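You operate a simulated robot arm through the tools that you are given. There is no shell and no other tool. Be economical: measure what you need, move in short steps, check, and stop when the job is done.

Carry out the task below with a simulated robot arm. There is one attempt and no reset: what you move stays moved.

Task
Change the press to the dome block and cap the yellow rod.
Fine: stand the old block on the bench; one stroke of the press lever; the rod may stay in the press.
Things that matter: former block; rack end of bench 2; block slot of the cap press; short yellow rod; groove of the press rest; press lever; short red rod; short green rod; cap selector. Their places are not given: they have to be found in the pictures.

The check looks at the end state, three seconds after you hand in, the way a careful person would. Anything else that was tipped, shoved, dropped, spilled or broken makes it a failure. Lids that push on must go on centred and level and be pressed home; caps that screw on are set level and turned clockwise until they are tight.

Robot
A 6-joint arm with a two-finger parallel gripper, fixed in place. Base frame: the origin is at the foot of the arm, x ahead of it, y to its left, z up; the work surface is at about z = 0. Readings come in mm, rad, newtons and seconds.
With the tool pointing down near the work surface it reaches from about 140 to 580 mm from the base axis. Its first joint turns from -1.152 to 1.152 rad. Payload 2.1 kg.
The tool frame sits at the grasp point between the pads (the TCP): z along the fingers, y along the line on which they close. The tips reach 30 mm beyond it. Largest opening 94 mm; finger width 28, thickness 10; the body of the gripper, 50 by 96 mm, starts 55 mm behind the TCP.
Orientation is that of the tool frame in the base frame, as [roll, pitch, yaw] about the fixed x, y, z axes, in that order (R = Rz(yaw) Ry(pitch) Rx(roll)). With the fingers straight down and closing along the base's y, the tool's x points along the base's -x, its y along +y and its z along -z.

Tools
- The arm moves only by the tool drive_tool. Its argument "steps" is a list of rows, each a list of 3 entries, a list of its own where there are three numbers: the shift along the tool's x, y, z in units of 25 mm (1.0 is 25 mm), then the turn, a rotation vector about the tool's x, y, z in units of 6 degrees (1.0 is 6 degrees), then the gripper command, from -1 (shut) to 1 (fully open), values between in proportion. In form: [[[tx, ty, tz], [rx, ry, rz], grip], ...]. A call has 1 to 8 rows; each row shifts and turns the commanded pose from where the row before left it, along the tool's axes as they then stand. A call with a number of a shift or a turn outside -1 to 1 is refused whole. Rows are played at 5 a second. More than 50 mm and 0.15 rad between two rows, or a gripper value outside its range, and nothing of the call is played. Where a pose cannot be reached the arm comes as near as it can. A force on the tool above 40 N (or 10 N above the force at the start of the call, whichever is more), or a blocked arm, ends the call early, and 0.2 s more pass. The fingers move at their own pace (about 72 mm/s each) and stop on an object; they squeeze with about 37 N. The grip force told is the motor's: it shows also when the fingers shut on nothing. Time passes only in rows, and 0.2 s behind the last, so rows that do not move let the fingers close. The reply holds the time, the measured pose of the TCP, the force on the tool along the base axes, the opening and the grip force, in the units named above and with some noise.
- Cameras (640 x 400 px; columns grow to the right, rows downward): "scene" is fixed at [50.2, -360.1, 500.7]; the picture's right is [0.86, -0.52, 0.00], its down [-0.22, -0.36, -0.91] and it looks along [0.47, 0.78, -0.42] (base axes); focal length 268 px, centre (320, 200). "wrist" rides on the gripper at [-37, 0, -58] in the tool frame; the picture's right is [0.00, -1.00, 0.00], its down [0.97, 0.00, -0.24] and it looks along [0.24, 0.00, 0.97] (tool axes); focal length 218 px, centre (320, 200).
- camera(camera): a new picture of that camera. The clock stands still meanwhile.
- probe_pixels(camera, pixels): there is no depth. For up to 12 entries [column, row, z] of the newest picture of that camera ("zoom" is the newest enlarged one), the place [x, y] in the base frame at which the ray of that pixel passes the height z, good to about 3 mm. The clock stands still meanwhile.
- enlarge(camera, box): a new picture of the part [left, top, right, bottom] of that camera's present view, enlarged. The clock stands still meanwhile.
- sign_off(): hands the job in; it is judged then, once.

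Keep the steps short. Do not move on a guess: measure, check each grasp and each placing, and mend mistakes. In all there are 80 turns and 46 pictures (those below and enlarged ones count). Leave the gripper open and the arm clear of the work at the hand-in unless told otherwise, and finish with a single line.

The tools are called after "Call:" as name(argument=value, ...) on one line, values as JSON. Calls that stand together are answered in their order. drive_tool: Moves the arm, as the interface text tells. Its arguments: {"type":"object","properties":{"steps":{"type":"array","items":{"type":"array"}}},"required":["steps"]} The other tools are called the same way: camera (camera) takes a picture; probe_pixels (camera, pixels) gives the place at which the rays of pixels pass given heights; enlarge (camera, box) takes an enlarged picture of a part of a camera's view; sign_off () hands the job in.

At the start:

```text
t: 0.0
tcp_pos: [332.3, 151.7, 420.3]
tool_rot: [3.141, 0.0, -3.141]
force: [0.1, -0.1, 0.0]
opening: 93.8
gripper_force: 0.1
```

scene: 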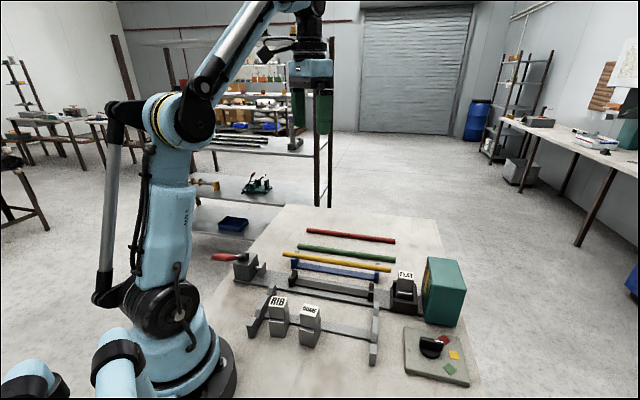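
wrist: 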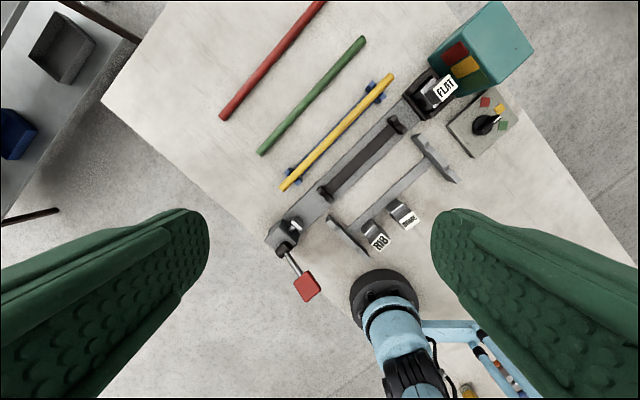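

I see a bench with three rods, a press with a FLAT block fitted, RIB and another block (probably DOME) in a rack, a red lever and a cap selector. First I'll enlarge the views for detail.

Call:
enlarge(camera="scene", box=[210, 210, 490, 385])

Call:
enlarge(camera="wrist", box=[200, 0, 560, 310])

```text
2.29 times, centred on (350, 298) of scene
```

zoom: 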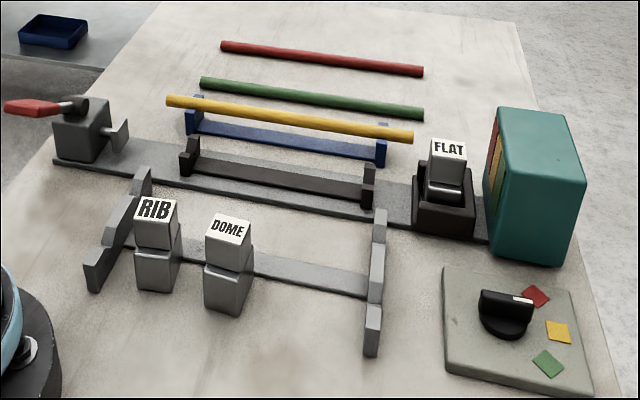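

```text
1.29 times, centred on (380, 155) of wrist
```

zoom: 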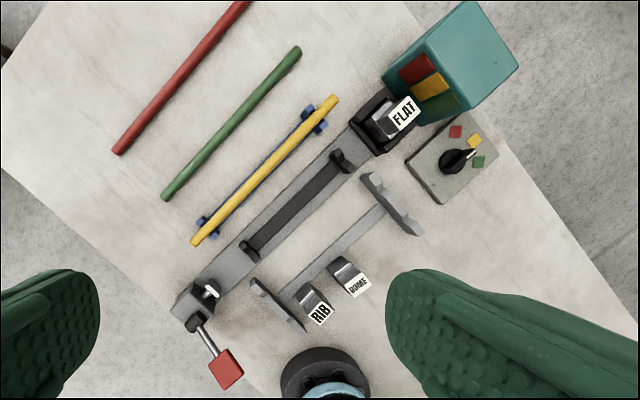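

The blocks read RIB, DOME and FLAT, and FLAT is in the slot. Next I'll take base coordinates of the key points from fresh wrist and scene views.

Call:
probe_pixels(camera="wrist", pixels=[[392, 77, 60], [283, 187, 60], [402, 125, 40], [326, 190, 40], [445, 87, 70], [412, 219, 55], [381, 243, 55], [307, 287, 60], [484, 124, 30], [285, 251, 40], [362, 36, 10], [260, 153, 10]])

Call:
probe_pixels(camera="scene", pixels=[[391, 271, 60], [284, 254, 60], [371, 285, 40], [292, 278, 40], [405, 274, 70], [310, 311, 55], [278, 301, 55], [220, 257, 60], [431, 348, 30], [246, 258, 40], [395, 261, 10], [298, 246, 10]])

```text
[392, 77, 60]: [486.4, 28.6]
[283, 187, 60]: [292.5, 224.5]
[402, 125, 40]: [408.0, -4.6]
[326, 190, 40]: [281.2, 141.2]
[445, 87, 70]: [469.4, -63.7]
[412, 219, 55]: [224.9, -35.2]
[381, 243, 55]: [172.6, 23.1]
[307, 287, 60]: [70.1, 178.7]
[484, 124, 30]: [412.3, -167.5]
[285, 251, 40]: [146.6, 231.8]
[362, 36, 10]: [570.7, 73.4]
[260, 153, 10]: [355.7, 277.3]
```

```text
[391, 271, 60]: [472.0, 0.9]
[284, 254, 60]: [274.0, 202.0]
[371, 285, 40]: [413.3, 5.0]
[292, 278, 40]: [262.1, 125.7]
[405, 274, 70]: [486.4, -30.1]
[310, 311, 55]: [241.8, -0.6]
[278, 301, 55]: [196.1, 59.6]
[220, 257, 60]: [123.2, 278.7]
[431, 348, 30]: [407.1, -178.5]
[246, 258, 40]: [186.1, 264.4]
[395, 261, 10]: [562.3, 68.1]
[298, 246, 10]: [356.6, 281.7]
```

The two views triangulate well. The yellow rod runs along −45° from about (288,228) to (493,21) at z≈37. FLAT's top is at about (462,-51,98), DOME's at (234,-23,83), and the lever grip is near (127,174,140). I'll turn the tool 45° to line up with the bench and come lower to look.

Call:
drive_tool(steps=[[[-0.565, -0.475, 0.8], [0, 0, 1], 1], [[-0.565, -0.475, 0.8], [0, 0, 1], 1], [[-0.565, -0.475, 0.8], [0, 0, 1], 1], [[-0.565, -0.475, 0.8], [0, 0, 1], 1], [[-0.565, -0.475, 0.8], [0, 0, 1], 1], [[-0.565, -0.475, 0.8], [0, 0, 1], 1], [[-0.565, -0.475, 0.8], [0, 0, 1], 1], [[-0.565, -0.475, 0.8], [0, 0, 0.5], 1]])

Call:
camera(camera="wrist")

```text
t: 1.8
tcp_pos: [402.5, 25.4, 259.8]
tool_rot: [3.141, 0.001, 2.353]
force: [0.3, 0.4, -0.9]
opening: 93.9
gripper_force: 0.0
```

```text
41 pictures are left
```

wrist: 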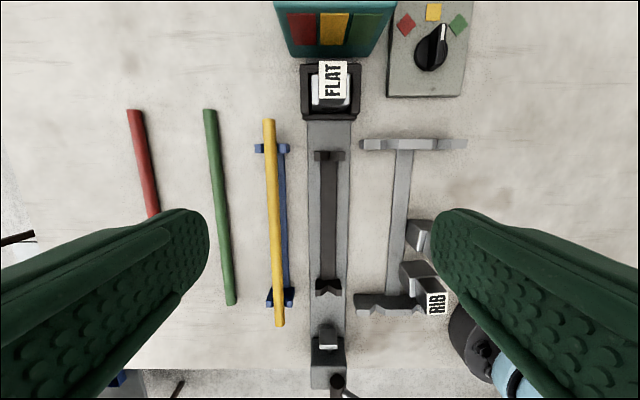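

The view is now aligned with the bench. I'll enlarge the selector and slot area, and the lever end, from here.

Call:
enlarge(camera="wrist", box=[270, 0, 480, 130])

Call:
enlarge(camera="scene", box=[380, 250, 480, 390])

Call:
enlarge(camera="scene", box=[200, 235, 340, 350])

```text
3.05 times, centred on (375, 65) of wrist
```

zoom: 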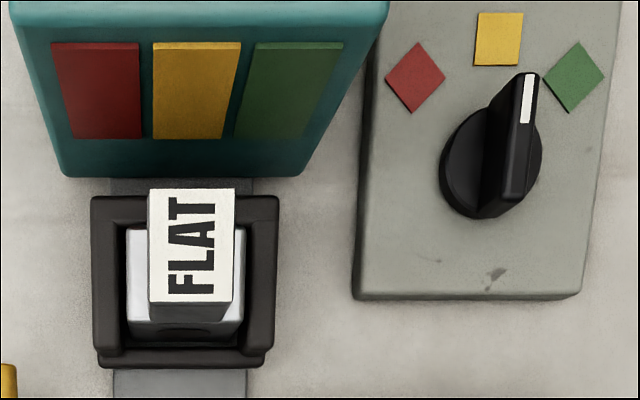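

```text
2.86 times, centred on (430, 320) of scene
```

zoom: 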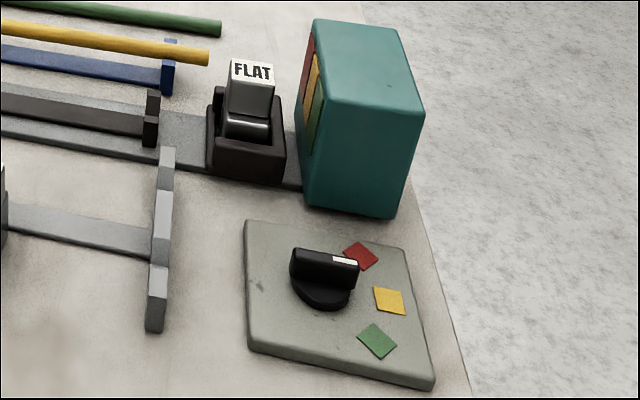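

```text
3.48 times, centred on (270, 292) of scene
```

zoom: 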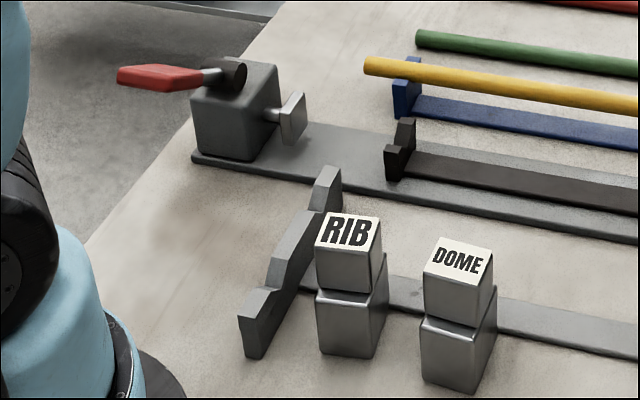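

The selector pointer appears to be along the bench axis, towards the yellow tile. I'll measure it with probes, then hover over the rack blocks for a closer look.

Call:
probe_pixels(camera="wrist", pixels=[[444, 25, 45], [441, 60, 45], [435, 13, 15], [408, 25, 15], [460, 25, 15], [432, 55, 15], [268, 120, 37], [281, 324, 37], [329, 155, 45], [328, 286, 45], [345, 200, 0], [311, 200, 0]])

Call:
drive_tool(steps=[[[0.485, -0.873, 0.286], [0, 0, 0], 1], [[0.485, -0.873, 0.286], [0, 0, 0], 1], [[0.485, -0.873, 0.286], [0, 0, 0], 1], [[0.485, -0.873, 0.286], [0, 0, 0], 1], [[0.485, -0.873, 0.286], [0, 0, 0], 1], [[0.485, -0.873, 0.286], [0, 0, 0], 1], [[0.485, -0.873, 0.286], [0, 0, 0], 1]])

Call:
camera(camera="wrist")

```text
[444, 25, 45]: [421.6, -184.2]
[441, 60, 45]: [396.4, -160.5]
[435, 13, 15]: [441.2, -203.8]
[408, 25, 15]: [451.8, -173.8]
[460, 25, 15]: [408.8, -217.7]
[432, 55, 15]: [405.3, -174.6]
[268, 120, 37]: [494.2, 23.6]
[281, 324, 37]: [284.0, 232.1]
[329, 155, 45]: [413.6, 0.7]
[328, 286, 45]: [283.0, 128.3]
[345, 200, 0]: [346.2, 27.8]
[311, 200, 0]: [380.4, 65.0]
```

```text
t: 3.4
tcp_pos: [234.4, -20.0, 211.5]
tool_rot: [-3.141, -0.001, 2.357]
force: [0.0, -0.1, -0.2]
opening: 94.0
gripper_force: 0.1
```

```text
37 pictures are left
```

wrist: 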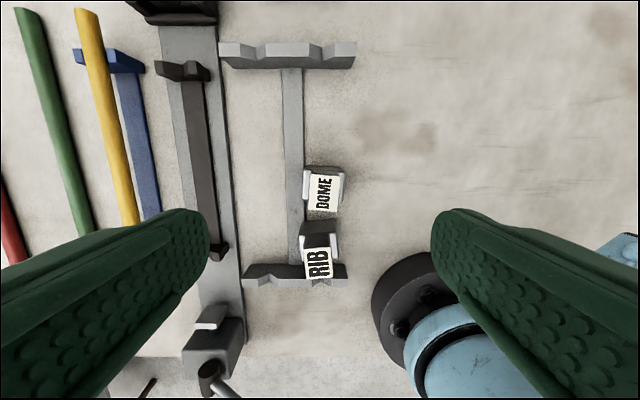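

The pointer direction is (25,-24), and the direction from knob to yellow tile is also about −45°, so the selector is already on yellow. Now I'll enlarge the blocks.

Call:
enlarge(camera="wrist", box=[260, 140, 380, 300])

Call:
enlarge(camera="scene", box=[250, 270, 350, 360])

```text
2.50 times, centred on (320, 220) of wrist
```

zoom: 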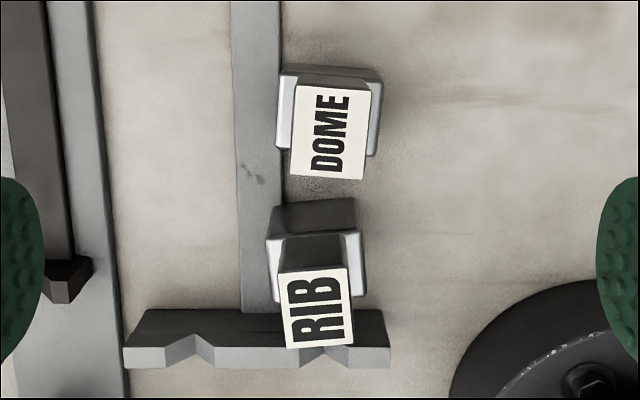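

```text
4.44 times, centred on (300, 315) of scene
```

zoom: 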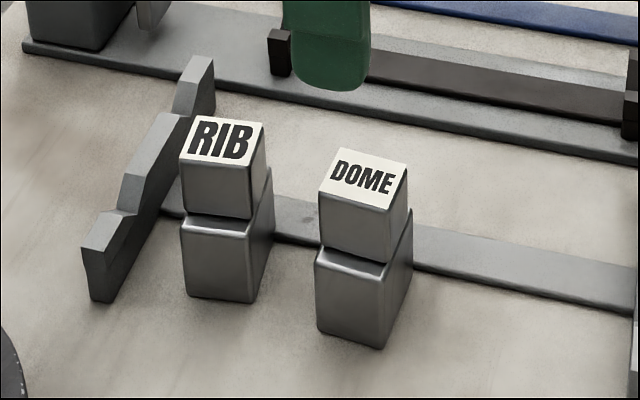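

Measuring the DOME label corners in both views.

Call:
probe_pixels(camera="wrist", pixels=[[310.8, 174, 85], [340, 176, 85], [337.2, 212, 85], [308.4, 210, 85], [303.2, 166, 45], [345.2, 170, 45], [313, 246, 85], [296, 232, 85], [330, 222, 85], [332, 278, 85]])

Call:
probe_pixels(camera="zoom", pixels=[[318, 182, 85], [340, 148, 85], [410, 163, 85], [388, 203, 85], [316, 248, 45], [388, 265, 45], [413, 210, 45], [317, 325, 0], [378, 349, 0], [411, 290, 0]])

```text
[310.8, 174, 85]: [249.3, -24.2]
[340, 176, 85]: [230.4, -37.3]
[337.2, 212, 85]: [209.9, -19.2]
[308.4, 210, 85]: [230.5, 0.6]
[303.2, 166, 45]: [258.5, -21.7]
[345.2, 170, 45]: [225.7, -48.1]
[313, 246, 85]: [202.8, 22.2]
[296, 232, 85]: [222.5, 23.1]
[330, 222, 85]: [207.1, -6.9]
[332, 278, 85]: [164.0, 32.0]
```

```text
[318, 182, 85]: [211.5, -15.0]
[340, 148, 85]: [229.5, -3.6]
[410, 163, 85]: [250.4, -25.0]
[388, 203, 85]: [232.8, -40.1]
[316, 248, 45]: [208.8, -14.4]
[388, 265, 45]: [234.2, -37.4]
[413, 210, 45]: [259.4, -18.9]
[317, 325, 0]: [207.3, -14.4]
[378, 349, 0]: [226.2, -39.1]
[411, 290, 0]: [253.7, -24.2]
```

DOME's top is at z≈85, centred near (230.5,-20.5), head about 26×30 and turned about 4° clockwise. FLAT has to come out first, so I'll hover above it for a measurement.

Call:
drive_tool(steps=[[[-0.915, 0.695, 0], [0, 0, 0], 1], [[-0.915, 0.695, 0], [0, 0, 0], 1], [[-0.915, 0.695, 0], [0, 0, 0], 1], [[-0.915, 0.695, 0], [0, 0, 0], 1], [[-0.915, 0.695, 0], [0, 0, 0], 1], [[-0.915, 0.695, 0], [0, 0, 0], 1], [[-0.915, 0.695, 0.2], [0, 0, 0], 1], [[-0.915, 0.695, 0.2], [0, 0, 0], 1]])

Call:
enlarge(camera="wrist", box=[240, 110, 400, 290])

```text
t: 5.2
tcp_pos: [464.1, -52.4, 199.1]
tool_rot: [3.141, -0.001, 2.356]
force: [-0.4, 0.0, 0.8]
opening: 93.9
gripper_force: 0.1
```

```text
2.22 times, centred on (320, 200) of wrist
```

zoom: 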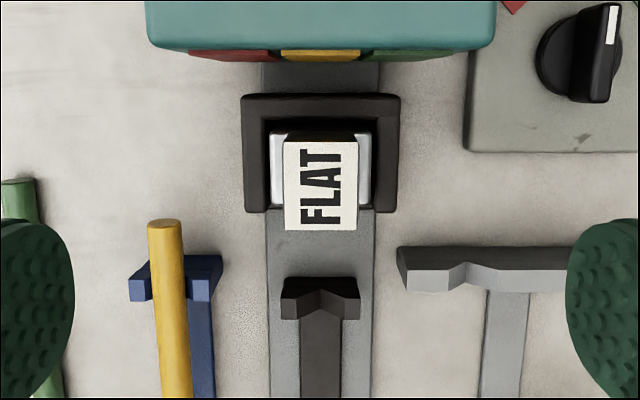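

The slot is a U open toward the rod side. I'll probe the FLAT label corners, the housing walls and the rod and rest.

Call:
probe_pixels(camera="zoom", pixels=[[285, 140, 98], [358, 143, 98], [356, 230, 98], [284, 229, 98], [242, 95, 50], [400, 95, 50], [245, 212, 50], [396, 212, 50], [267, 118, 50], [372, 118, 50], [270, 140, 60], [373, 140, 60]])

Call:
enlarge(camera="scene", box=[380, 255, 430, 325])

```text
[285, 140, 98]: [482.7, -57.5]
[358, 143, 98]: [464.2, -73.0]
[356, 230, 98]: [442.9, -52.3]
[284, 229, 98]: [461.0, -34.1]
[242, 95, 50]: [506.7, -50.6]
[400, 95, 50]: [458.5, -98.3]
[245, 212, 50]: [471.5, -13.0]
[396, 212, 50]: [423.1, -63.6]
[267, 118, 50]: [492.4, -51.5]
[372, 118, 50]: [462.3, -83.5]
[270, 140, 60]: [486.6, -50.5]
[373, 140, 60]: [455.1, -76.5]
```

```text
5.71 times, centred on (405, 290) of scene
```

zoom: 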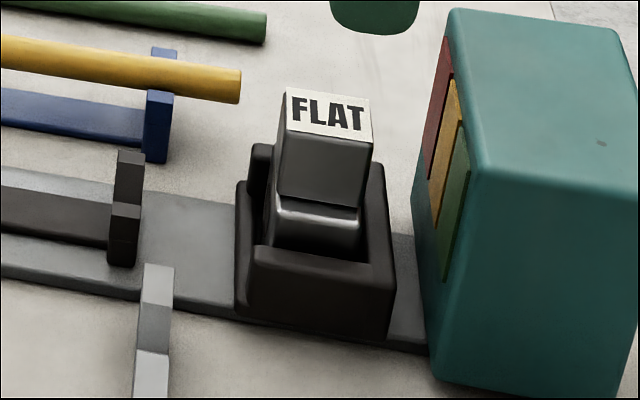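

Checking the FLAT top height and housing height from the scene zoom.

Call:
probe_pixels(camera="zoom", pixels=[[287, 88, 98], [370, 99, 98], [374, 141, 98], [282, 127, 98], [388, 287, 40], [388, 287, 35], [388, 287, 45], [385, 338, 0], [360, 208, 60], [274, 205, 60], [250, 245, 40], [367, 265, 40]])

```text
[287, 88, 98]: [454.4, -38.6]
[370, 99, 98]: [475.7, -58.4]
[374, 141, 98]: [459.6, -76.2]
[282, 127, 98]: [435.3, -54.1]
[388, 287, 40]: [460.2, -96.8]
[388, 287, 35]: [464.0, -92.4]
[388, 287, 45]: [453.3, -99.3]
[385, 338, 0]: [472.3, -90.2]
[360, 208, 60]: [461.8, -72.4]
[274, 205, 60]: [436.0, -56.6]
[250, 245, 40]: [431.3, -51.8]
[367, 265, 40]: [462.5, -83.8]
```

FLAT's top is at about z 93, centre (462.7,-54), and the head clears the housing (top ≈45). I'll descend to TCP z≈92 and close on the head.

Call:
drive_tool(steps=[[[0, -0.09, 0.8], [0, 0, 0], 1], [[0, 0, 0.9], [0, 0, 0], 1], [[0, 0, 0.9], [0, 0, 0], 1], [[0, 0, 0.9], [0, 0, 0], 1], [[0, 0, 0.76], [0, 0, 0], 1], [[0, 0, 0], [0, 0, 0], -1], [[0, 0, 0], [0, 0, 0], -1], [[0, 0, 0], [0, 0, 0], -1]])

Call:
camera(camera="wrist")

```text
t: 7.0
tcp_pos: [463.5, -53.7, 91.9]
tool_rot: [3.141, 0.0, 2.355]
force: [0.0, -0.1, -0.1]
opening: 27.6
gripper_force: 37.1
```

```text
32 pictures are left
```

wrist: 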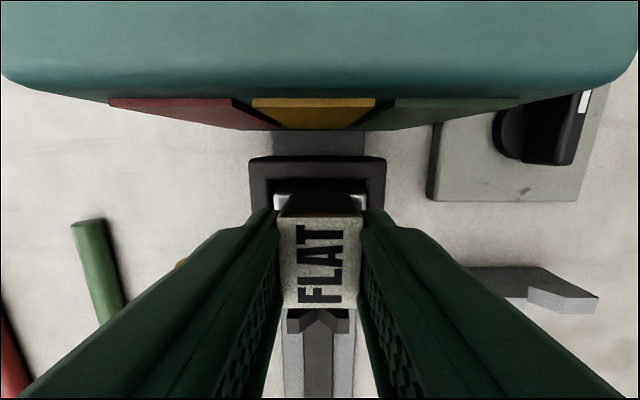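

Gripped at opening 27.6 with 37 N. Lifting straight up.

Call:
drive_tool(steps=[[[0, 0, -0.3], [0, 0, 0], -1], [[0, 0, -0.6], [0, 0, 0], -1], [[0, 0, -0.8], [0, 0, 0], -1], [[0, 0, -0.9], [0, 0, 0], -1], [[0, 0, -0.9], [0, 0, 0], -1], [[0, 0, -0.9], [0, 0, 0], -1]])

Call:
camera(camera="scene")

```text
t: 8.4
tcp_pos: [460.9, -53.8, 205.4]
tool_rot: [3.141, 0.0, 2.357]
force: [-0.5, -0.1, -2.2]
opening: 27.3
gripper_force: 37.0
```

```text
31 pictures are left
```

scene: 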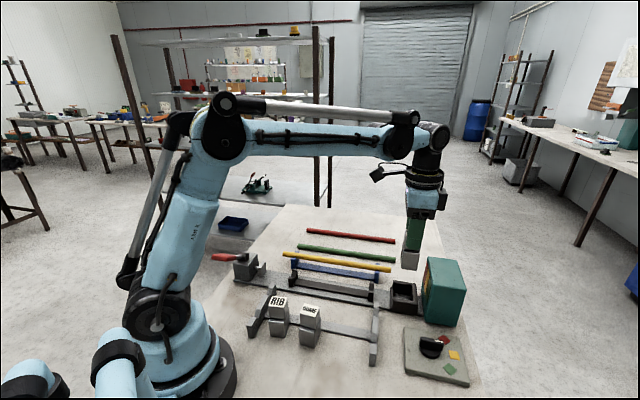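

The block is out of the slot and held. I'll carry it at this height to open bench at about (212,-155), clear of the rack and selector.

Call:
drive_tool(steps=[[[0.42, -0.99, 0], [0, 0, 0], -1], [[0.42, -0.99, 0], [0, 0, 0], -1], [[0.42, -0.99, 0], [0, 0, 0], -1], [[0.42, -0.99, 0], [0, 0, 0], -1], [[0.42, -0.99, 0], [0, 0, 0], -1], [[0.42, -0.99, 0], [0, 0, 0], -1], [[0.42, -0.99, 0], [0, 0, 0], -1], [[0.42, -0.99, 0], [0, 0, 0], -1]])

Call:
drive_tool(steps=[[[0.42, -0.99, 0], [0, 0, 0], -1], [[0.42, -0.99, 0.5], [0, 0, 0], -1], [[0, 0, 1], [0, 0, 0], -1], [[0, 0, 1], [0, 0, 0], -1], [[0, 0, 1], [0, 0, 0], -1], [[0, 0, 0.9], [0, 0, 0], -1]])

Call:
camera(camera="scene")

```text
t: 10.2
tcp_pos: [260.9, -135.0, 207.0]
tool_rot: [-3.141, 0.0, 2.357]
force: [0.3, 0.0, -3.9]
opening: 27.6
gripper_force: 36.7
```

```text
t: 11.6
tcp_pos: [210.8, -155.1, 95.8]
tool_rot: [3.141, 0.0, 2.357]
force: [0.0, -0.2, -2.2]
opening: 27.6
gripper_force: 37.1
```

```text
30 pictures are left
```

scene: 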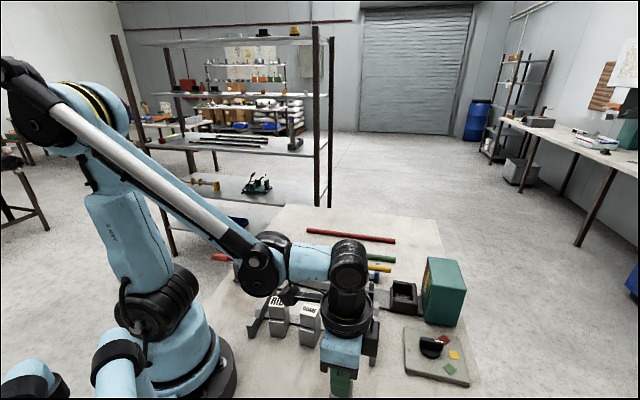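

It's about 12 mm above the expected touch height. Lowering in 2.5 mm steps and watching the force.

Call:
drive_tool(steps=[[[0, 0, 0.1], [0, 0, 0], -1], [[0, 0, 0.1], [0, 0, 0], -1], [[0, 0, 0.1], [0, 0, 0], -1], [[0, 0, 0.08], [0, 0, 0], -1]])

```text
t: 12.6
tcp_pos: [211.7, -154.4, 85.2]
tool_rot: [-3.141, -0.001, 2.356]
force: [-1.3, 1.2, -2.5]
opening: 27.6
gripper_force: 37.1
```

Call:
drive_tool(steps=[[[0, 0, 0.04], [0, 0, 0], -1], [[0, 0, 0.04], [0, 0, 0], -1], [[0, 0, 0.04], [0, 0, 0], -1]])

```text
t: 13.1
tcp_pos: [211.7, -155.6, 85.0]
tool_rot: [-3.141, -0.002, 2.356]
force: [-0.2, 1.8, 10.3]
opening: 27.5
gripper_force: 36.7
stopped in row 2: the force on the tool passed its limit (the readings are from after the stop); the commanded pose is now the measured one
```

Contact at TCP z 85.0. Opening partway (to about 50 mm) and rising.

Call:
drive_tool(steps=[[[0, 0, 0], [0, 0, 0], 0.1], [[0, 0, 0], [0, 0, 0], 0.1], [[0, 0, -0.5], [0, 0, 0], 0.1], [[0, 0, -1], [0, 0, 0], 0.1], [[0, 0, -1], [0, 0, 0], 0.1], [[0, 0, -1], [0, 0, 0], 0.1], [[0, 0, -1], [0, 0, 0], 0.5]])

Call:
camera(camera="wrist")

```text
t: 14.7
tcp_pos: [209.6, -154.8, 196.9]
tool_rot: [3.142, -0.003, 2.356]
force: [-0.5, -0.3, -0.2]
opening: 70.6
gripper_force: 0.1
```

```text
29 pictures are left
```

wrist: 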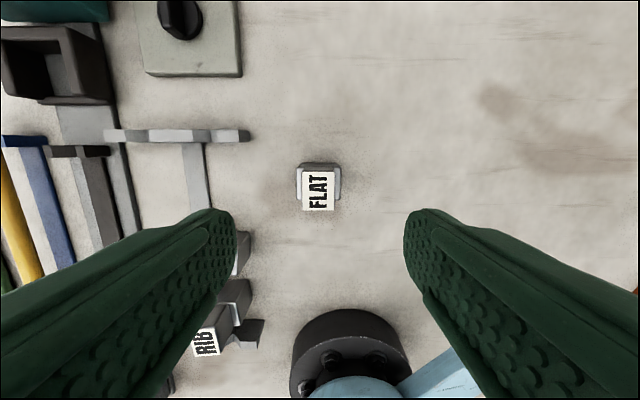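

FLAT is standing upright and alone. Moving over DOME with a 4° turn to match it.

Call:
drive_tool(steps=[[[0.64, 0.878, 0], [0, 0, 0], 1], [[0.64, 0.878, 0], [0, 0, 0], 1], [[0.64, 0.878, 0], [0, 0, 0], 1], [[0.64, 0.878, 0.2], [0, 0, 0], 1], [[0.64, 0.878, 0.4], [0, 0, 0], 1], [[0, 0, 0.4], [0, 0, 0.65], 1], [[0, 0, 0], [0, 0, 0], 1]])

Call:
enlarge(camera="wrist", box=[240, 110, 400, 290])

```text
t: 16.3
tcp_pos: [232.8, -21.1, 172.9]
tool_rot: [-3.14, 0.0, 2.288]
force: [0.6, 0.8, 0.4]
opening: 93.8
gripper_force: 0.1
```

```text
2.22 times, centred on (320, 200) of wrist
```

zoom: 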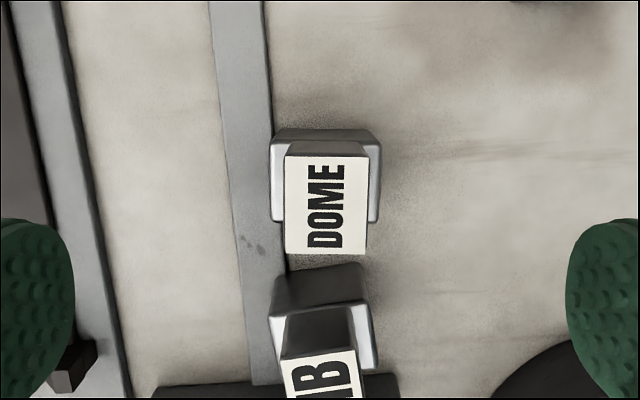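

The block now appears square to the tool. Probing the label for the centre.

Call:
probe_pixels(camera="zoom", pixels=[[286, 155, 86], [369, 157, 86], [365, 254, 86], [285, 252, 86]])

```text
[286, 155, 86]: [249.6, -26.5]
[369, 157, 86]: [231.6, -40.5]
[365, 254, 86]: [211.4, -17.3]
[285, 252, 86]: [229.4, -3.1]
```

Centre is (230.5,-21.9). Descending to z≈85.5 and gripping.

Call:
drive_tool(steps=[[[0.03, -0.05, 0.874], [0, 0, 0], 1], [[0, 0, 0.874], [0, 0, 0], 1], [[0, 0, 0.874], [0, 0, 0], 1], [[0, 0, 0.874], [0, 0, 0], 1], [[0, 0, 0], [0, 0, 0], -1], [[0, 0, 0], [0, 0, 0], -1], [[0, 0, 0], [0, 0, 0], -1], [[0, 0, 0], [0, 0, 0], -1]])

Call:
camera(camera="wrist")

```text
t: 18.1
tcp_pos: [231.2, -21.2, 84.6]
tool_rot: [-3.141, -0.002, 2.289]
force: [-7.7, -6.0, 36.4]
opening: 27.6
gripper_force: 36.6
```

```text
27 pictures are left
```

wrist: 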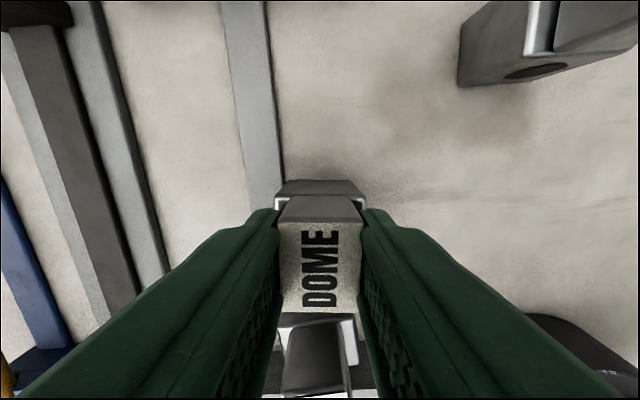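

Gripped (27.6 mm), and the 36 N upward force shows a slight press on the bench. Lifting straight up gently clears it.

Call:
drive_tool(steps=[[[0, 0, -0.1], [0, 0, 0], -1], [[0, 0, -0.5], [0, 0, 0], -1], [[0, 0, -0.8], [0, 0, 0], -1], [[0, 0, -1], [0, 0, 0], -1], [[0, 0, -1], [0, 0, 0], -1], [[0, 0, -1], [0, 0, 0], -1], [[0, 0, -0.4], [0, 0, -0.65], -1]])

Call:
enlarge(camera="wrist", box=[240, 160, 400, 340])

Call:
enlarge(camera="scene", box=[240, 230, 350, 360])

```text
t: 19.7
tcp_pos: [231.2, -23.5, 204.5]
tool_rot: [3.139, -0.001, 2.359]
force: [0.0, 0.0, -3.2]
opening: 27.6
gripper_force: 37.0
```

```text
2.22 times, centred on (320, 250) of wrist
```

zoom: 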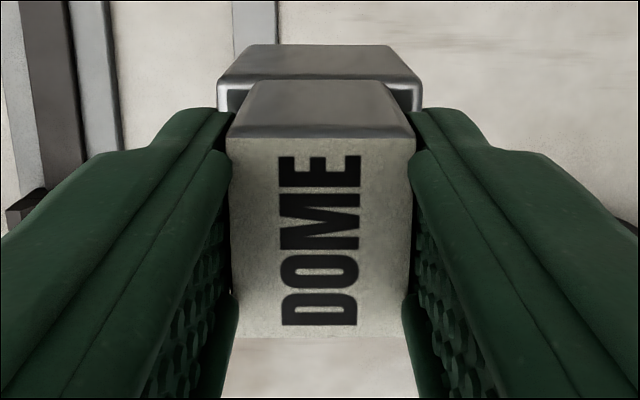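

```text
3.08 times, centred on (295, 295) of scene
```

zoom: 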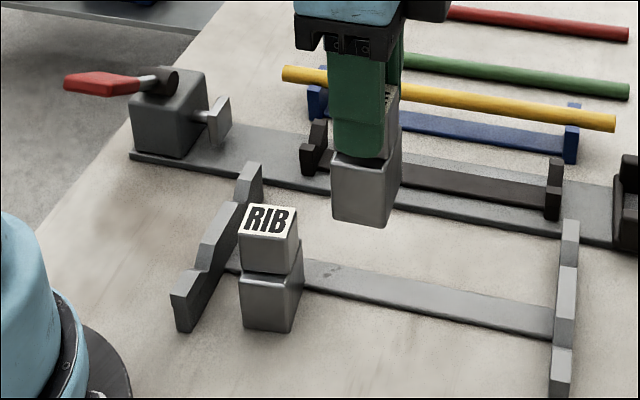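

DOME hangs straight in the jaws. Its label sits about 1.4 mm further toward −u than FLAT's did, so I'll compensate by that. Moving above the slot, target (464.5,-54.7).

Call:
drive_tool(steps=[[[-0.935, 0.7145, 0], [0, 0, 0], -1], [[-0.935, 0.7145, 0], [0, 0, 0], -1], [[-0.935, 0.7145, 0], [0, 0, 0], -1], [[-0.935, 0.7145, 0], [0, 0, 0], -1], [[-0.935, 0.7145, 0], [0, 0, 0], -1], [[-0.935, 0.7145, 0], [0, 0, 0], -1], [[-0.935, 0.7145, 0], [0, 0, 0], -1], [[-0.935, 0.7145, 0], [0, 0, 0], -1]])

Call:
drive_tool(steps=[[[0, 0, 0.8], [0, 0, 0], -1], [[0, 0, 0.6], [0, 0, 0], -1], [[0, 0, 0], [0, 0, 0], -1], [[0, 0, 0], [0, 0, 0], -1]])

Call:
camera(camera="wrist")

Call:
enlarge(camera="scene", box=[370, 220, 470, 340])

```text
t: 21.5
tcp_pos: [466.2, -53.3, 204.0]
tool_rot: [-3.141, -0.002, 2.356]
force: [-0.8, -1.0, -2.4]
opening: 27.5
gripper_force: 37.2
```

```text
t: 22.5
tcp_pos: [464.8, -52.5, 170.3]
tool_rot: [-3.141, -0.004, 2.356]
force: [-0.6, 0.2, -2.5]
opening: 27.6
gripper_force: 37.7
```

```text
24 pictures are left
```

wrist: 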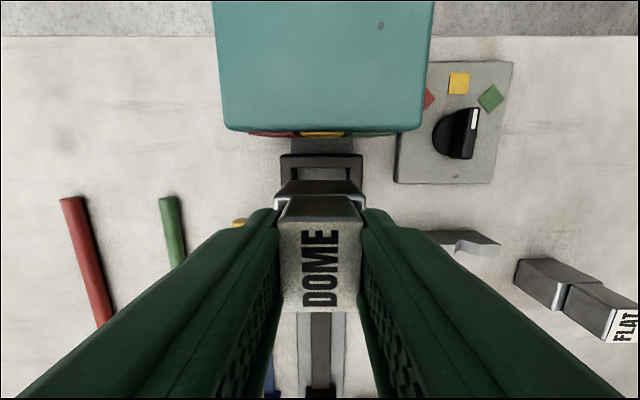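

```text
3.33 times, centred on (420, 280) of scene
```

zoom: 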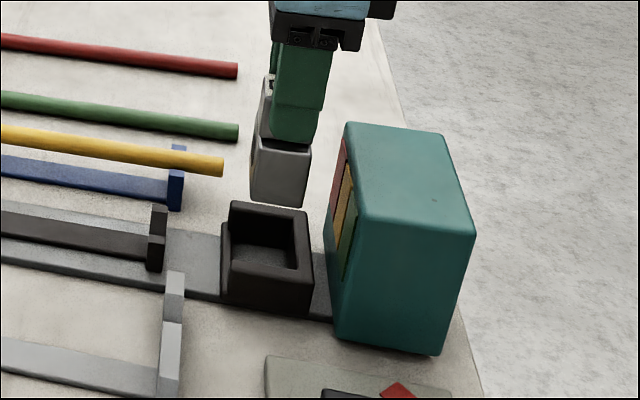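

The text orientation matches. The housing appears about 1.7 mm to the right of centre, so I'll correct by −1.7 mm in v and +1 mm in u, go down to z≈138, and re-check.

Call:
drive_tool(steps=[[[-0.04, -0.07, 0.4], [0, 0, 0], -1], [[0, 0, 0.5], [0, 0, 0], -1], [[0, 0, 0.4], [0, 0, 0], -1], [[0, 0, 0], [0, 0, 0], -1], [[0, 0, 0], [0, 0, 0], -1]])

Call:
enlarge(camera="wrist", box=[240, 130, 400, 230])

Call:
enlarge(camera="scene", box=[380, 240, 440, 320])

```text
t: 23.7
tcp_pos: [464.1, -54.5, 137.8]
tool_rot: [-3.14, -0.001, 2.357]
force: [0.0, 0.4, -3.4]
opening: 27.5
gripper_force: 37.3
```

```text
4.00 times, centred on (320, 180) of wrist
```

zoom: 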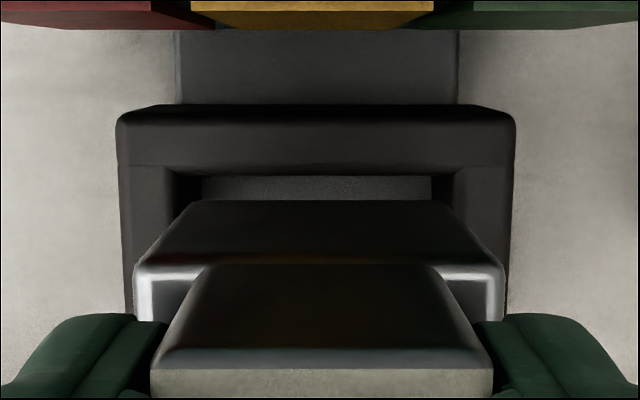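

```text
5.00 times, centred on (410, 280) of scene
```

zoom: 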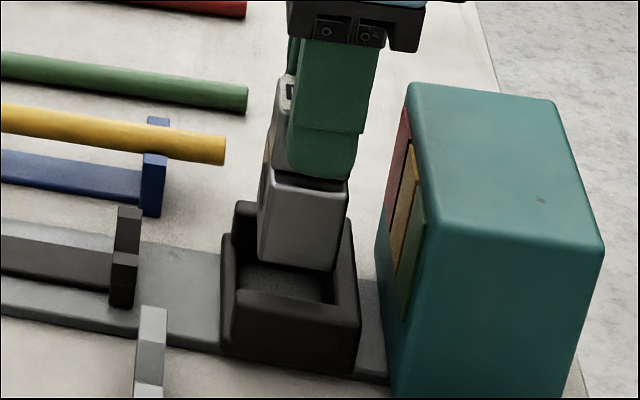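

The block centre (320) and slot centre (≈317) agree within about 0.5 mm. Lowering into the slot slowly.

Call:
drive_tool(steps=[[[0, 0.015, 0.2], [0, 0, 0], -1], [[0, 0, 0.2], [0, 0, 0], -1], [[0, 0, 0.2], [0, 0, 0], -1], [[0, 0, 0.2], [0, 0, 0], -1], [[0, 0, 0.2], [0, 0, 0], -1], [[0, 0, 0.2], [0, 0, 0], -1], [[0, 0, 0.2], [0, 0, 0], -1], [[0, 0, 0.2], [0, 0, 0], -1]])

```text
t: 25.5
tcp_pos: [463.4, -53.5, 96.5]
tool_rot: [3.141, -0.002, 2.357]
force: [0.6, 0.2, -2.1]
opening: 27.8
gripper_force: 37.1
```

No contact force at z≈97, so the block is inside the slot. The last few mm go in 1 mm steps.

Call:
drive_tool(steps=[[[0, 0, 0.05], [0, 0, 0], -1], [[0, 0, 0.05], [0, 0, 0], -1], [[0, 0, 0.05], [0, 0, 0], -1], [[0, 0, 0.05], [0, 0, 0], -1], [[0, 0, 0.05], [0, 0, 0], -1], [[0, 0, 0.05], [0, 0, 0], -1]])

Call:
camera(camera="wrist")

Call:
enlarge(camera="scene", box=[380, 240, 440, 320])

```text
t: 26.7
tcp_pos: [465.1, -54.0, 92.0]
tool_rot: [-3.141, -0.003, 2.359]
force: [0.0, 0.2, 7.7]
opening: 27.4
gripper_force: 36.9
stopped in row 6: the force on the tool passed its limit (the readings are from after the stop); the commanded pose is now the measured one
```

```text
20 pictures are left
```

wrist: 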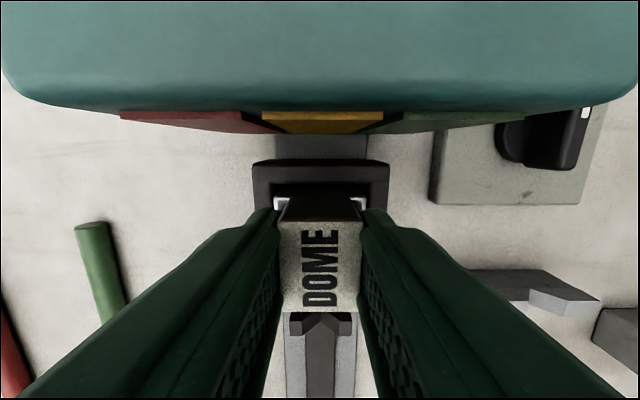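

```text
5.00 times, centred on (410, 280) of scene
```

zoom: 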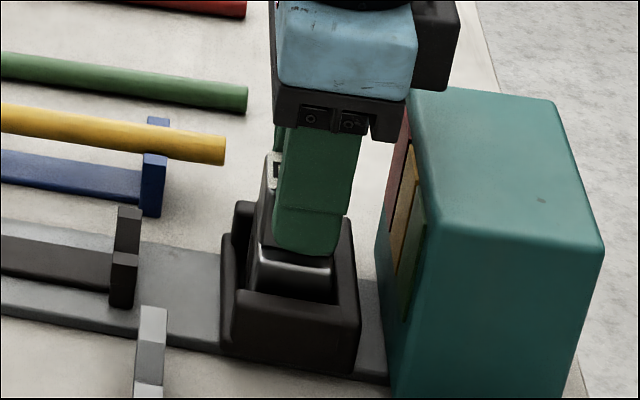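

DOME is seated at TCP z 92.0, same as FLAT was. Releasing and rising, then moving over the yellow rod's middle at about (391,124).

Call:
drive_tool(steps=[[[0, 0, 0], [0, 0, 0], 0.2], [[0, 0, 0], [0, 0, 0], 0.2], [[0, 0, -0.5], [0, 0, 0], 0.2], [[0, 0, -0.9], [0, 0, 0], 0.2], [[0, 0, -1], [0, 0, 0], 0.2], [[0, 0, -1], [0, 0, 0], 0.2], [[0, 0, -1], [0, 0, 0], 0.2]])

Call:
drive_tool(steps=[[[0.89, 0.3675, 0], [0, 0, 0], 0.2], [[0.89, 0.3675, 0], [0, 0, 0], 0.2], [[0.89, 0.3675, 0], [0, 0, 0], 0.2], [[0.89, 0.3675, 0], [0, 0, 0], 0.2], [[0.89, 0.3675, 0], [0, 0, 0], 0.2], [[0.89, 0.3675, 0], [0, 0, 0], 0.2], [[0.89, 0.3675, 0], [0, 0, 0], 0.2], [[0.89, 0.3675, 0], [0, 0, 0], 0.2]])

Call:
camera(camera="wrist")

Call:
enlarge(camera="scene", box=[210, 230, 440, 360])

```text
t: 28.3
tcp_pos: [464.6, -54.5, 203.8]
tool_rot: [-3.141, -0.004, 2.355]
force: [-0.1, 0.4, 0.0]
opening: 56.2
gripper_force: 0.2
```

```text
t: 30.1
tcp_pos: [390.3, 123.2, 203.8]
tool_rot: [3.141, -0.003, 2.357]
force: [0.3, -0.6, 0.6]
opening: 56.3
gripper_force: 0.1
```

```text
18 pictures are left
```

wrist: 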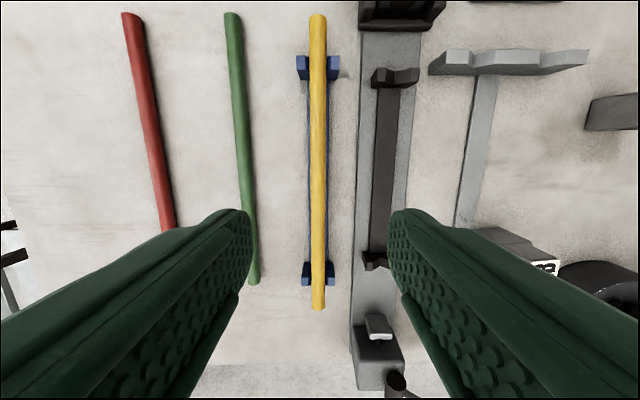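

```text
2.78 times, centred on (325, 295) of scene
```

zoom: 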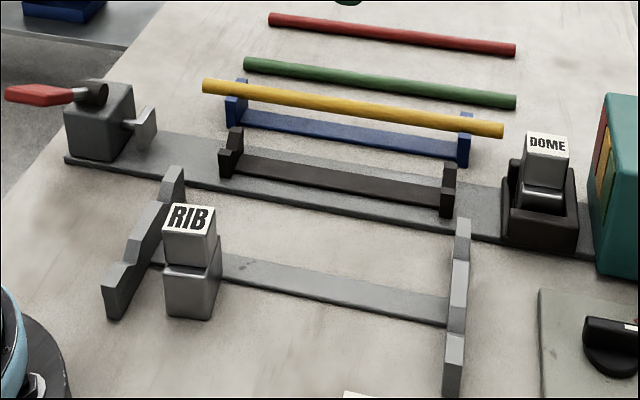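

DOME stands in the slot. I'll probe the rod ends and rest jaws in both views for heights and offsets.

Call:
probe_pixels(camera="wrist", pixels=[[318, 17, 37], [318, 308, 37], [320, 150, 37], [396, 74, 35], [375, 260, 35], [371, 68, 45], [419, 68, 45], [363, 252, 45], [387, 252, 45], [405, 25, 50], [378, 322, 60], [378, 338, 60]])

Call:
probe_pixels(camera="zoom", pixels=[[499, 130, 37], [206, 86, 37], [448, 190, 35], [230, 151, 35], [450, 165, 45], [237, 130, 45], [224, 150, 45], [447, 190, 45], [467, 114, 45], [242, 80, 45], [145, 125, 60], [540, 140, 92]])

```text
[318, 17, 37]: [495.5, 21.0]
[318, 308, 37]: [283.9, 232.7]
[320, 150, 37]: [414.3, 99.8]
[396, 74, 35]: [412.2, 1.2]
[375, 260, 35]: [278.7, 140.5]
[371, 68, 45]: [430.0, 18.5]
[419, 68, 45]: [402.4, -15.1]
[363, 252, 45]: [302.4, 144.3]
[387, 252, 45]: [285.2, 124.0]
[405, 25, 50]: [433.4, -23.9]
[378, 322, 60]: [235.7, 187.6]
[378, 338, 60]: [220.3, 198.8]
```

```text
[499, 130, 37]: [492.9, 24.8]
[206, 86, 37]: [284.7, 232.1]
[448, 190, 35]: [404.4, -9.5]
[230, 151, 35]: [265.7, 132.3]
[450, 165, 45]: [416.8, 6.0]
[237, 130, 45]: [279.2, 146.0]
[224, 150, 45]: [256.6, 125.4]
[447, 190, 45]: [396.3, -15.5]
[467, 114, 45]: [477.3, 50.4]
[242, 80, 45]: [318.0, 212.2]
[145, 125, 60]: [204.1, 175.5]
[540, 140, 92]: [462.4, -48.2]
```

The rod is at v≈365, z≈37, mid at u≈185. The rest groove is at v≈290.5. I'll go down over the rod's middle, keeping the tips above the stand's bar, then close.

Call:
drive_tool(steps=[[[0.15, 0.05, 0.873], [0, 0, 0], 0.2], [[0, 0, 0.873], [0, 0, 0], 0.2], [[0, 0, 0.873], [0, 0, 0], 0.2], [[0, 0, 0.873], [0, 0, 0], 0.2], [[0, 0, 0.873], [0, 0, 0], 0.2], [[0, 0, 0.873], [0, 0, 0], 0.2], [[0, 0, 0.873], [0, 0, 0], 0.2], [[0, 0, 0], [0, 0, 0], 0.2]])

Call:
drive_tool(steps=[[[0, 0, 0], [0, 0, 0], -1], [[0, 0, 0], [0, 0, 0], -1], [[0, 0, 0], [0, 0, 0], -1], [[0, 0, 0], [0, 0, 0], -1]])

Call:
camera(camera="wrist")

```text
t: 31.9
tcp_pos: [388.7, 127.2, 51.1]
tool_rot: [-3.141, -0.005, 2.355]
force: [0.0, 0.4, 0.1]
opening: 56.3
gripper_force: 0.1
```

```text
t: 32.9
tcp_pos: [389.0, 128.1, 51.3]
tool_rot: [3.141, -0.004, 2.355]
force: [-4.0, -3.0, 1.0]
opening: 14.1
gripper_force: 36.4
```

```text
16 pictures are left
```

wrist: 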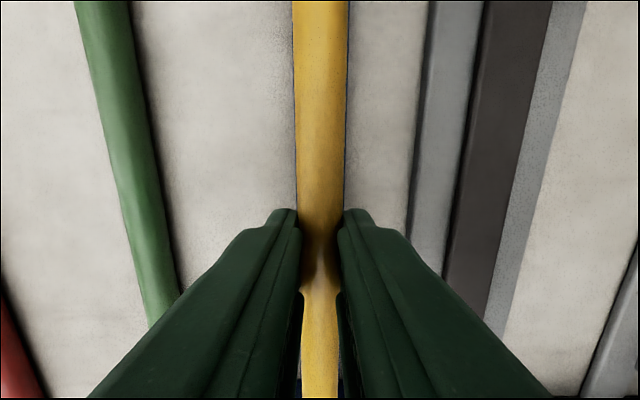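

The rod is held (14.1 mm). Lifting 40 mm, then shifting 75.3 mm toward the press and 6 mm toward the block, above the groove.

Call:
drive_tool(steps=[[[0, 0, -0.3], [0, 0, 0], -1], [[0, 0, -0.65], [0, 0, 0], -1], [[0, 0, -0.65], [0, 0, 0], -1], [[-0.06, -0.753, 0], [0, 0, 0], -1], [[-0.06, -0.753, 0], [0, 0, 0], -1], [[-0.06, -0.753, 0], [0, 0, 0], -1], [[-0.06, -0.753, 0], [0, 0, 0], -1], [[0, 0, 0], [0, 0, 0], -1]])

Call:
camera(camera="wrist")

Call:
camera(camera="scene")

```text
t: 34.7
tcp_pos: [339.7, 70.1, 92.0]
tool_rot: [-3.14, -0.003, 2.358]
force: [0.4, -0.3, -0.3]
opening: 14.2
gripper_force: 37.5
```

```text
15 pictures are left
```

wrist: 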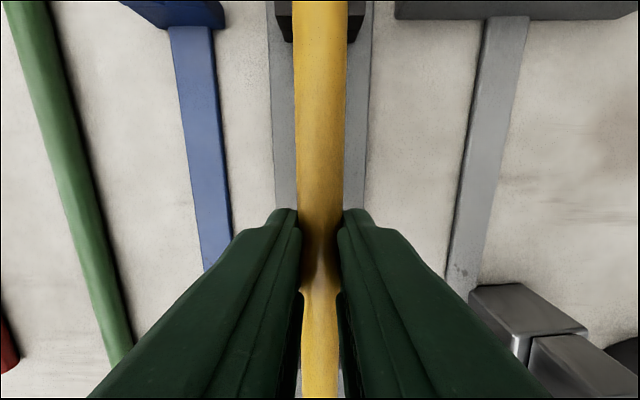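

```text
14 pictures are left
```

scene: 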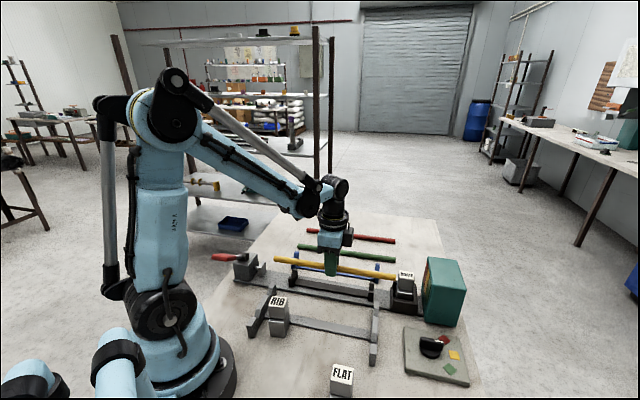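

The rod is centred on the rail (rod centre col 321, rail centre col 321). Checking its front-end clearance to DOME before lowering.

Call:
enlarge(camera="scene", box=[340, 240, 440, 320])

Call:
probe_pixels(camera="scene", pixels=[[394, 277, 78], [396, 280, 78], [275, 259, 78], [398, 272, 92]])

```text
5.00 times, centred on (390, 280) of scene
```

zoom: 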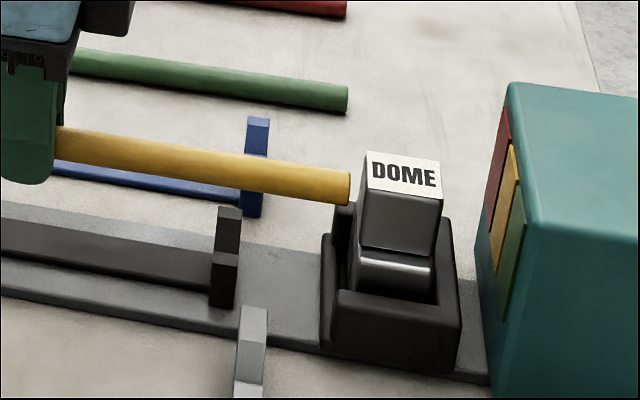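

```text
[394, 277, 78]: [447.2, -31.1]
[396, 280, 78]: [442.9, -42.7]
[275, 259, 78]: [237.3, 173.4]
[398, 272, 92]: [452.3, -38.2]
```

There's a gap of about 6 mm to the head. I'll back off 3 mm and lower toward the groove.

Call:
drive_tool(steps=[[[0.12, 0, 0.3], [0, 0, 0], -1], [[0, 0, 0.35], [0, 0, 0], -1], [[0, 0, 0.35], [0, 0, 0], -1], [[0, 0, 0.35], [0, 0, 0], -1], [[0, 0, 0.1], [0, 0, 0], -1], [[0, 0, 0.05], [0, 0, 0], -1], [[0, 0, 0.05], [0, 0, 0], -1]])

```text
t: 36.3
tcp_pos: [338.5, 73.0, 51.5]
tool_rot: [3.141, -0.004, 2.358]
force: [0.3, 1.0, -1.0]
opening: 14.1
gripper_force: 37.1
```

No contact yet at 51.5. Continuing in 1 mm steps.

Call:
drive_tool(steps=[[[0, 0, 0.04], [0, 0, 0], -1], [[0, 0, 0.04], [0, 0, 0], -1], [[0, 0, 0.04], [0, 0, 0], -1], [[0, 0, 0.04], [0, 0, 0], -1], [[0, 0, 0.04], [0, 0, 0], -1], [[0, 0, 0.04], [0, 0, 0], -1]])

Call:
enlarge(camera="scene", box=[230, 230, 440, 350])

```text
t: 37.7
tcp_pos: [338.7, 72.7, 46.5]
tool_rot: [-3.141, -0.002, 2.357]
force: [0.4, -1.2, 29.7]
opening: 14.1
gripper_force: 37.7
```

```text
3.05 times, centred on (335, 290) of scene
```

zoom: 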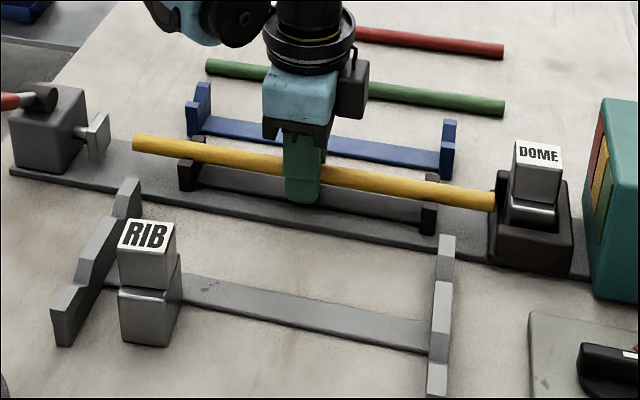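

Contact with 30 N at z 46.5, and the rod sits in both notches. I'll ease up 0.5 mm, open a little and check.

Call:
drive_tool(steps=[[[0, 0, -0.03], [0, 0, 0], -1], [[0, 0, 0], [0, 0, 0], -0.3], [[0, 0, 0], [0, 0, 0], -0.3], [[0, 0, -0.3], [0, 0, 0], -0.3], [[0, 0, -1], [0, 0, 0], -0.3], [[0, 0, -1], [0, 0, 0], -0.3], [[0, 0, -1], [0, 0, 0], -0.3], [[0, 0, -1], [0, 0, 0], -0.3]])

Call:
camera(camera="wrist")

Call:
enlarge(camera="scene", box=[200, 220, 440, 350])

```text
t: 39.5
tcp_pos: [337.0, 72.0, 155.0]
tool_rot: [-3.141, -0.004, 2.358]
force: [0.9, 0.4, -0.8]
opening: 32.9
gripper_force: 0.1
```

```text
11 pictures are left
```

wrist: 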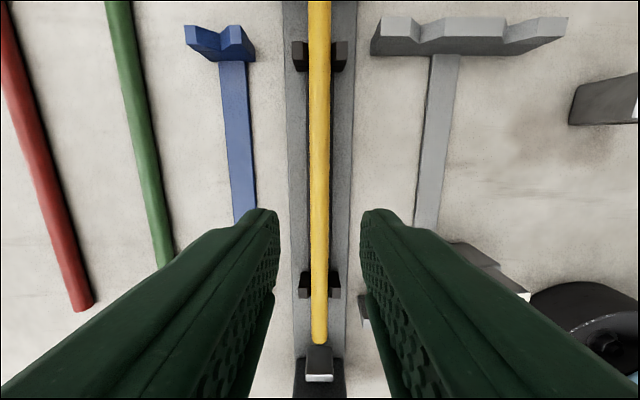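

```text
2.67 times, centred on (320, 285) of scene
```

zoom: 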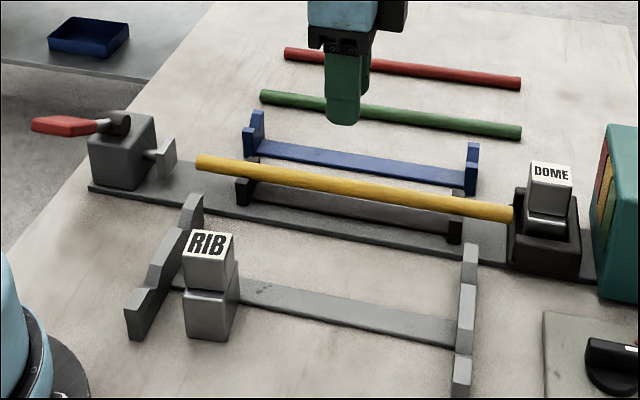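

The rod lies centred in both notches between the pusher and DOME. Now I'll rise and move to look at the lever from above.

Call:
drive_tool(steps=[[[0, 0, -1], [0, 0, 0], -0.3], [[0.95, -0.3, -1], [0, 0, 0], -0.3], [[0.95, -0.3, -1], [0, 0, 0], -0.3], [[0.95, -0.3, -0.9], [0, 0, 0], -0.3], [[0.95, -0.3, 0], [0, 0, 0], -0.3], [[0.95, -0.3, 0], [0, 0, 0], -0.3], [[0.95, -0.3, 0], [0, 0, 0], -0.3], [[0.95, -0.3, 0], [0, 0, 0], -0.3]])

Call:
camera(camera="wrist")

Call:
enlarge(camera="scene", box=[200, 230, 290, 290])

```text
t: 41.3
tcp_pos: [183.5, 151.1, 254.1]
tool_rot: [3.141, -0.002, 2.356]
force: [0.1, -0.2, 0.4]
opening: 33.0
gripper_force: 0.0
```

```text
9 pictures are left
```

wrist: 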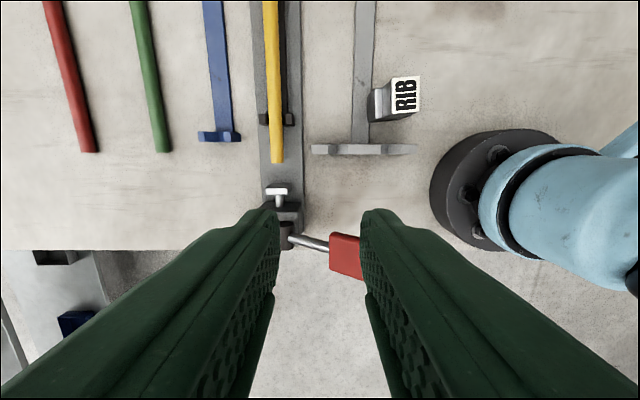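

```text
6.67 times, centred on (245, 260) of scene
```

zoom: 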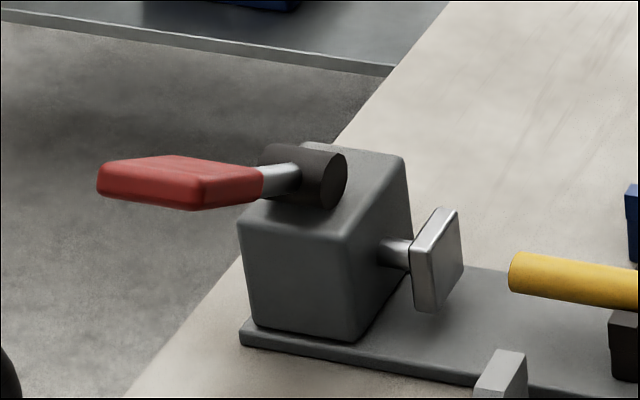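

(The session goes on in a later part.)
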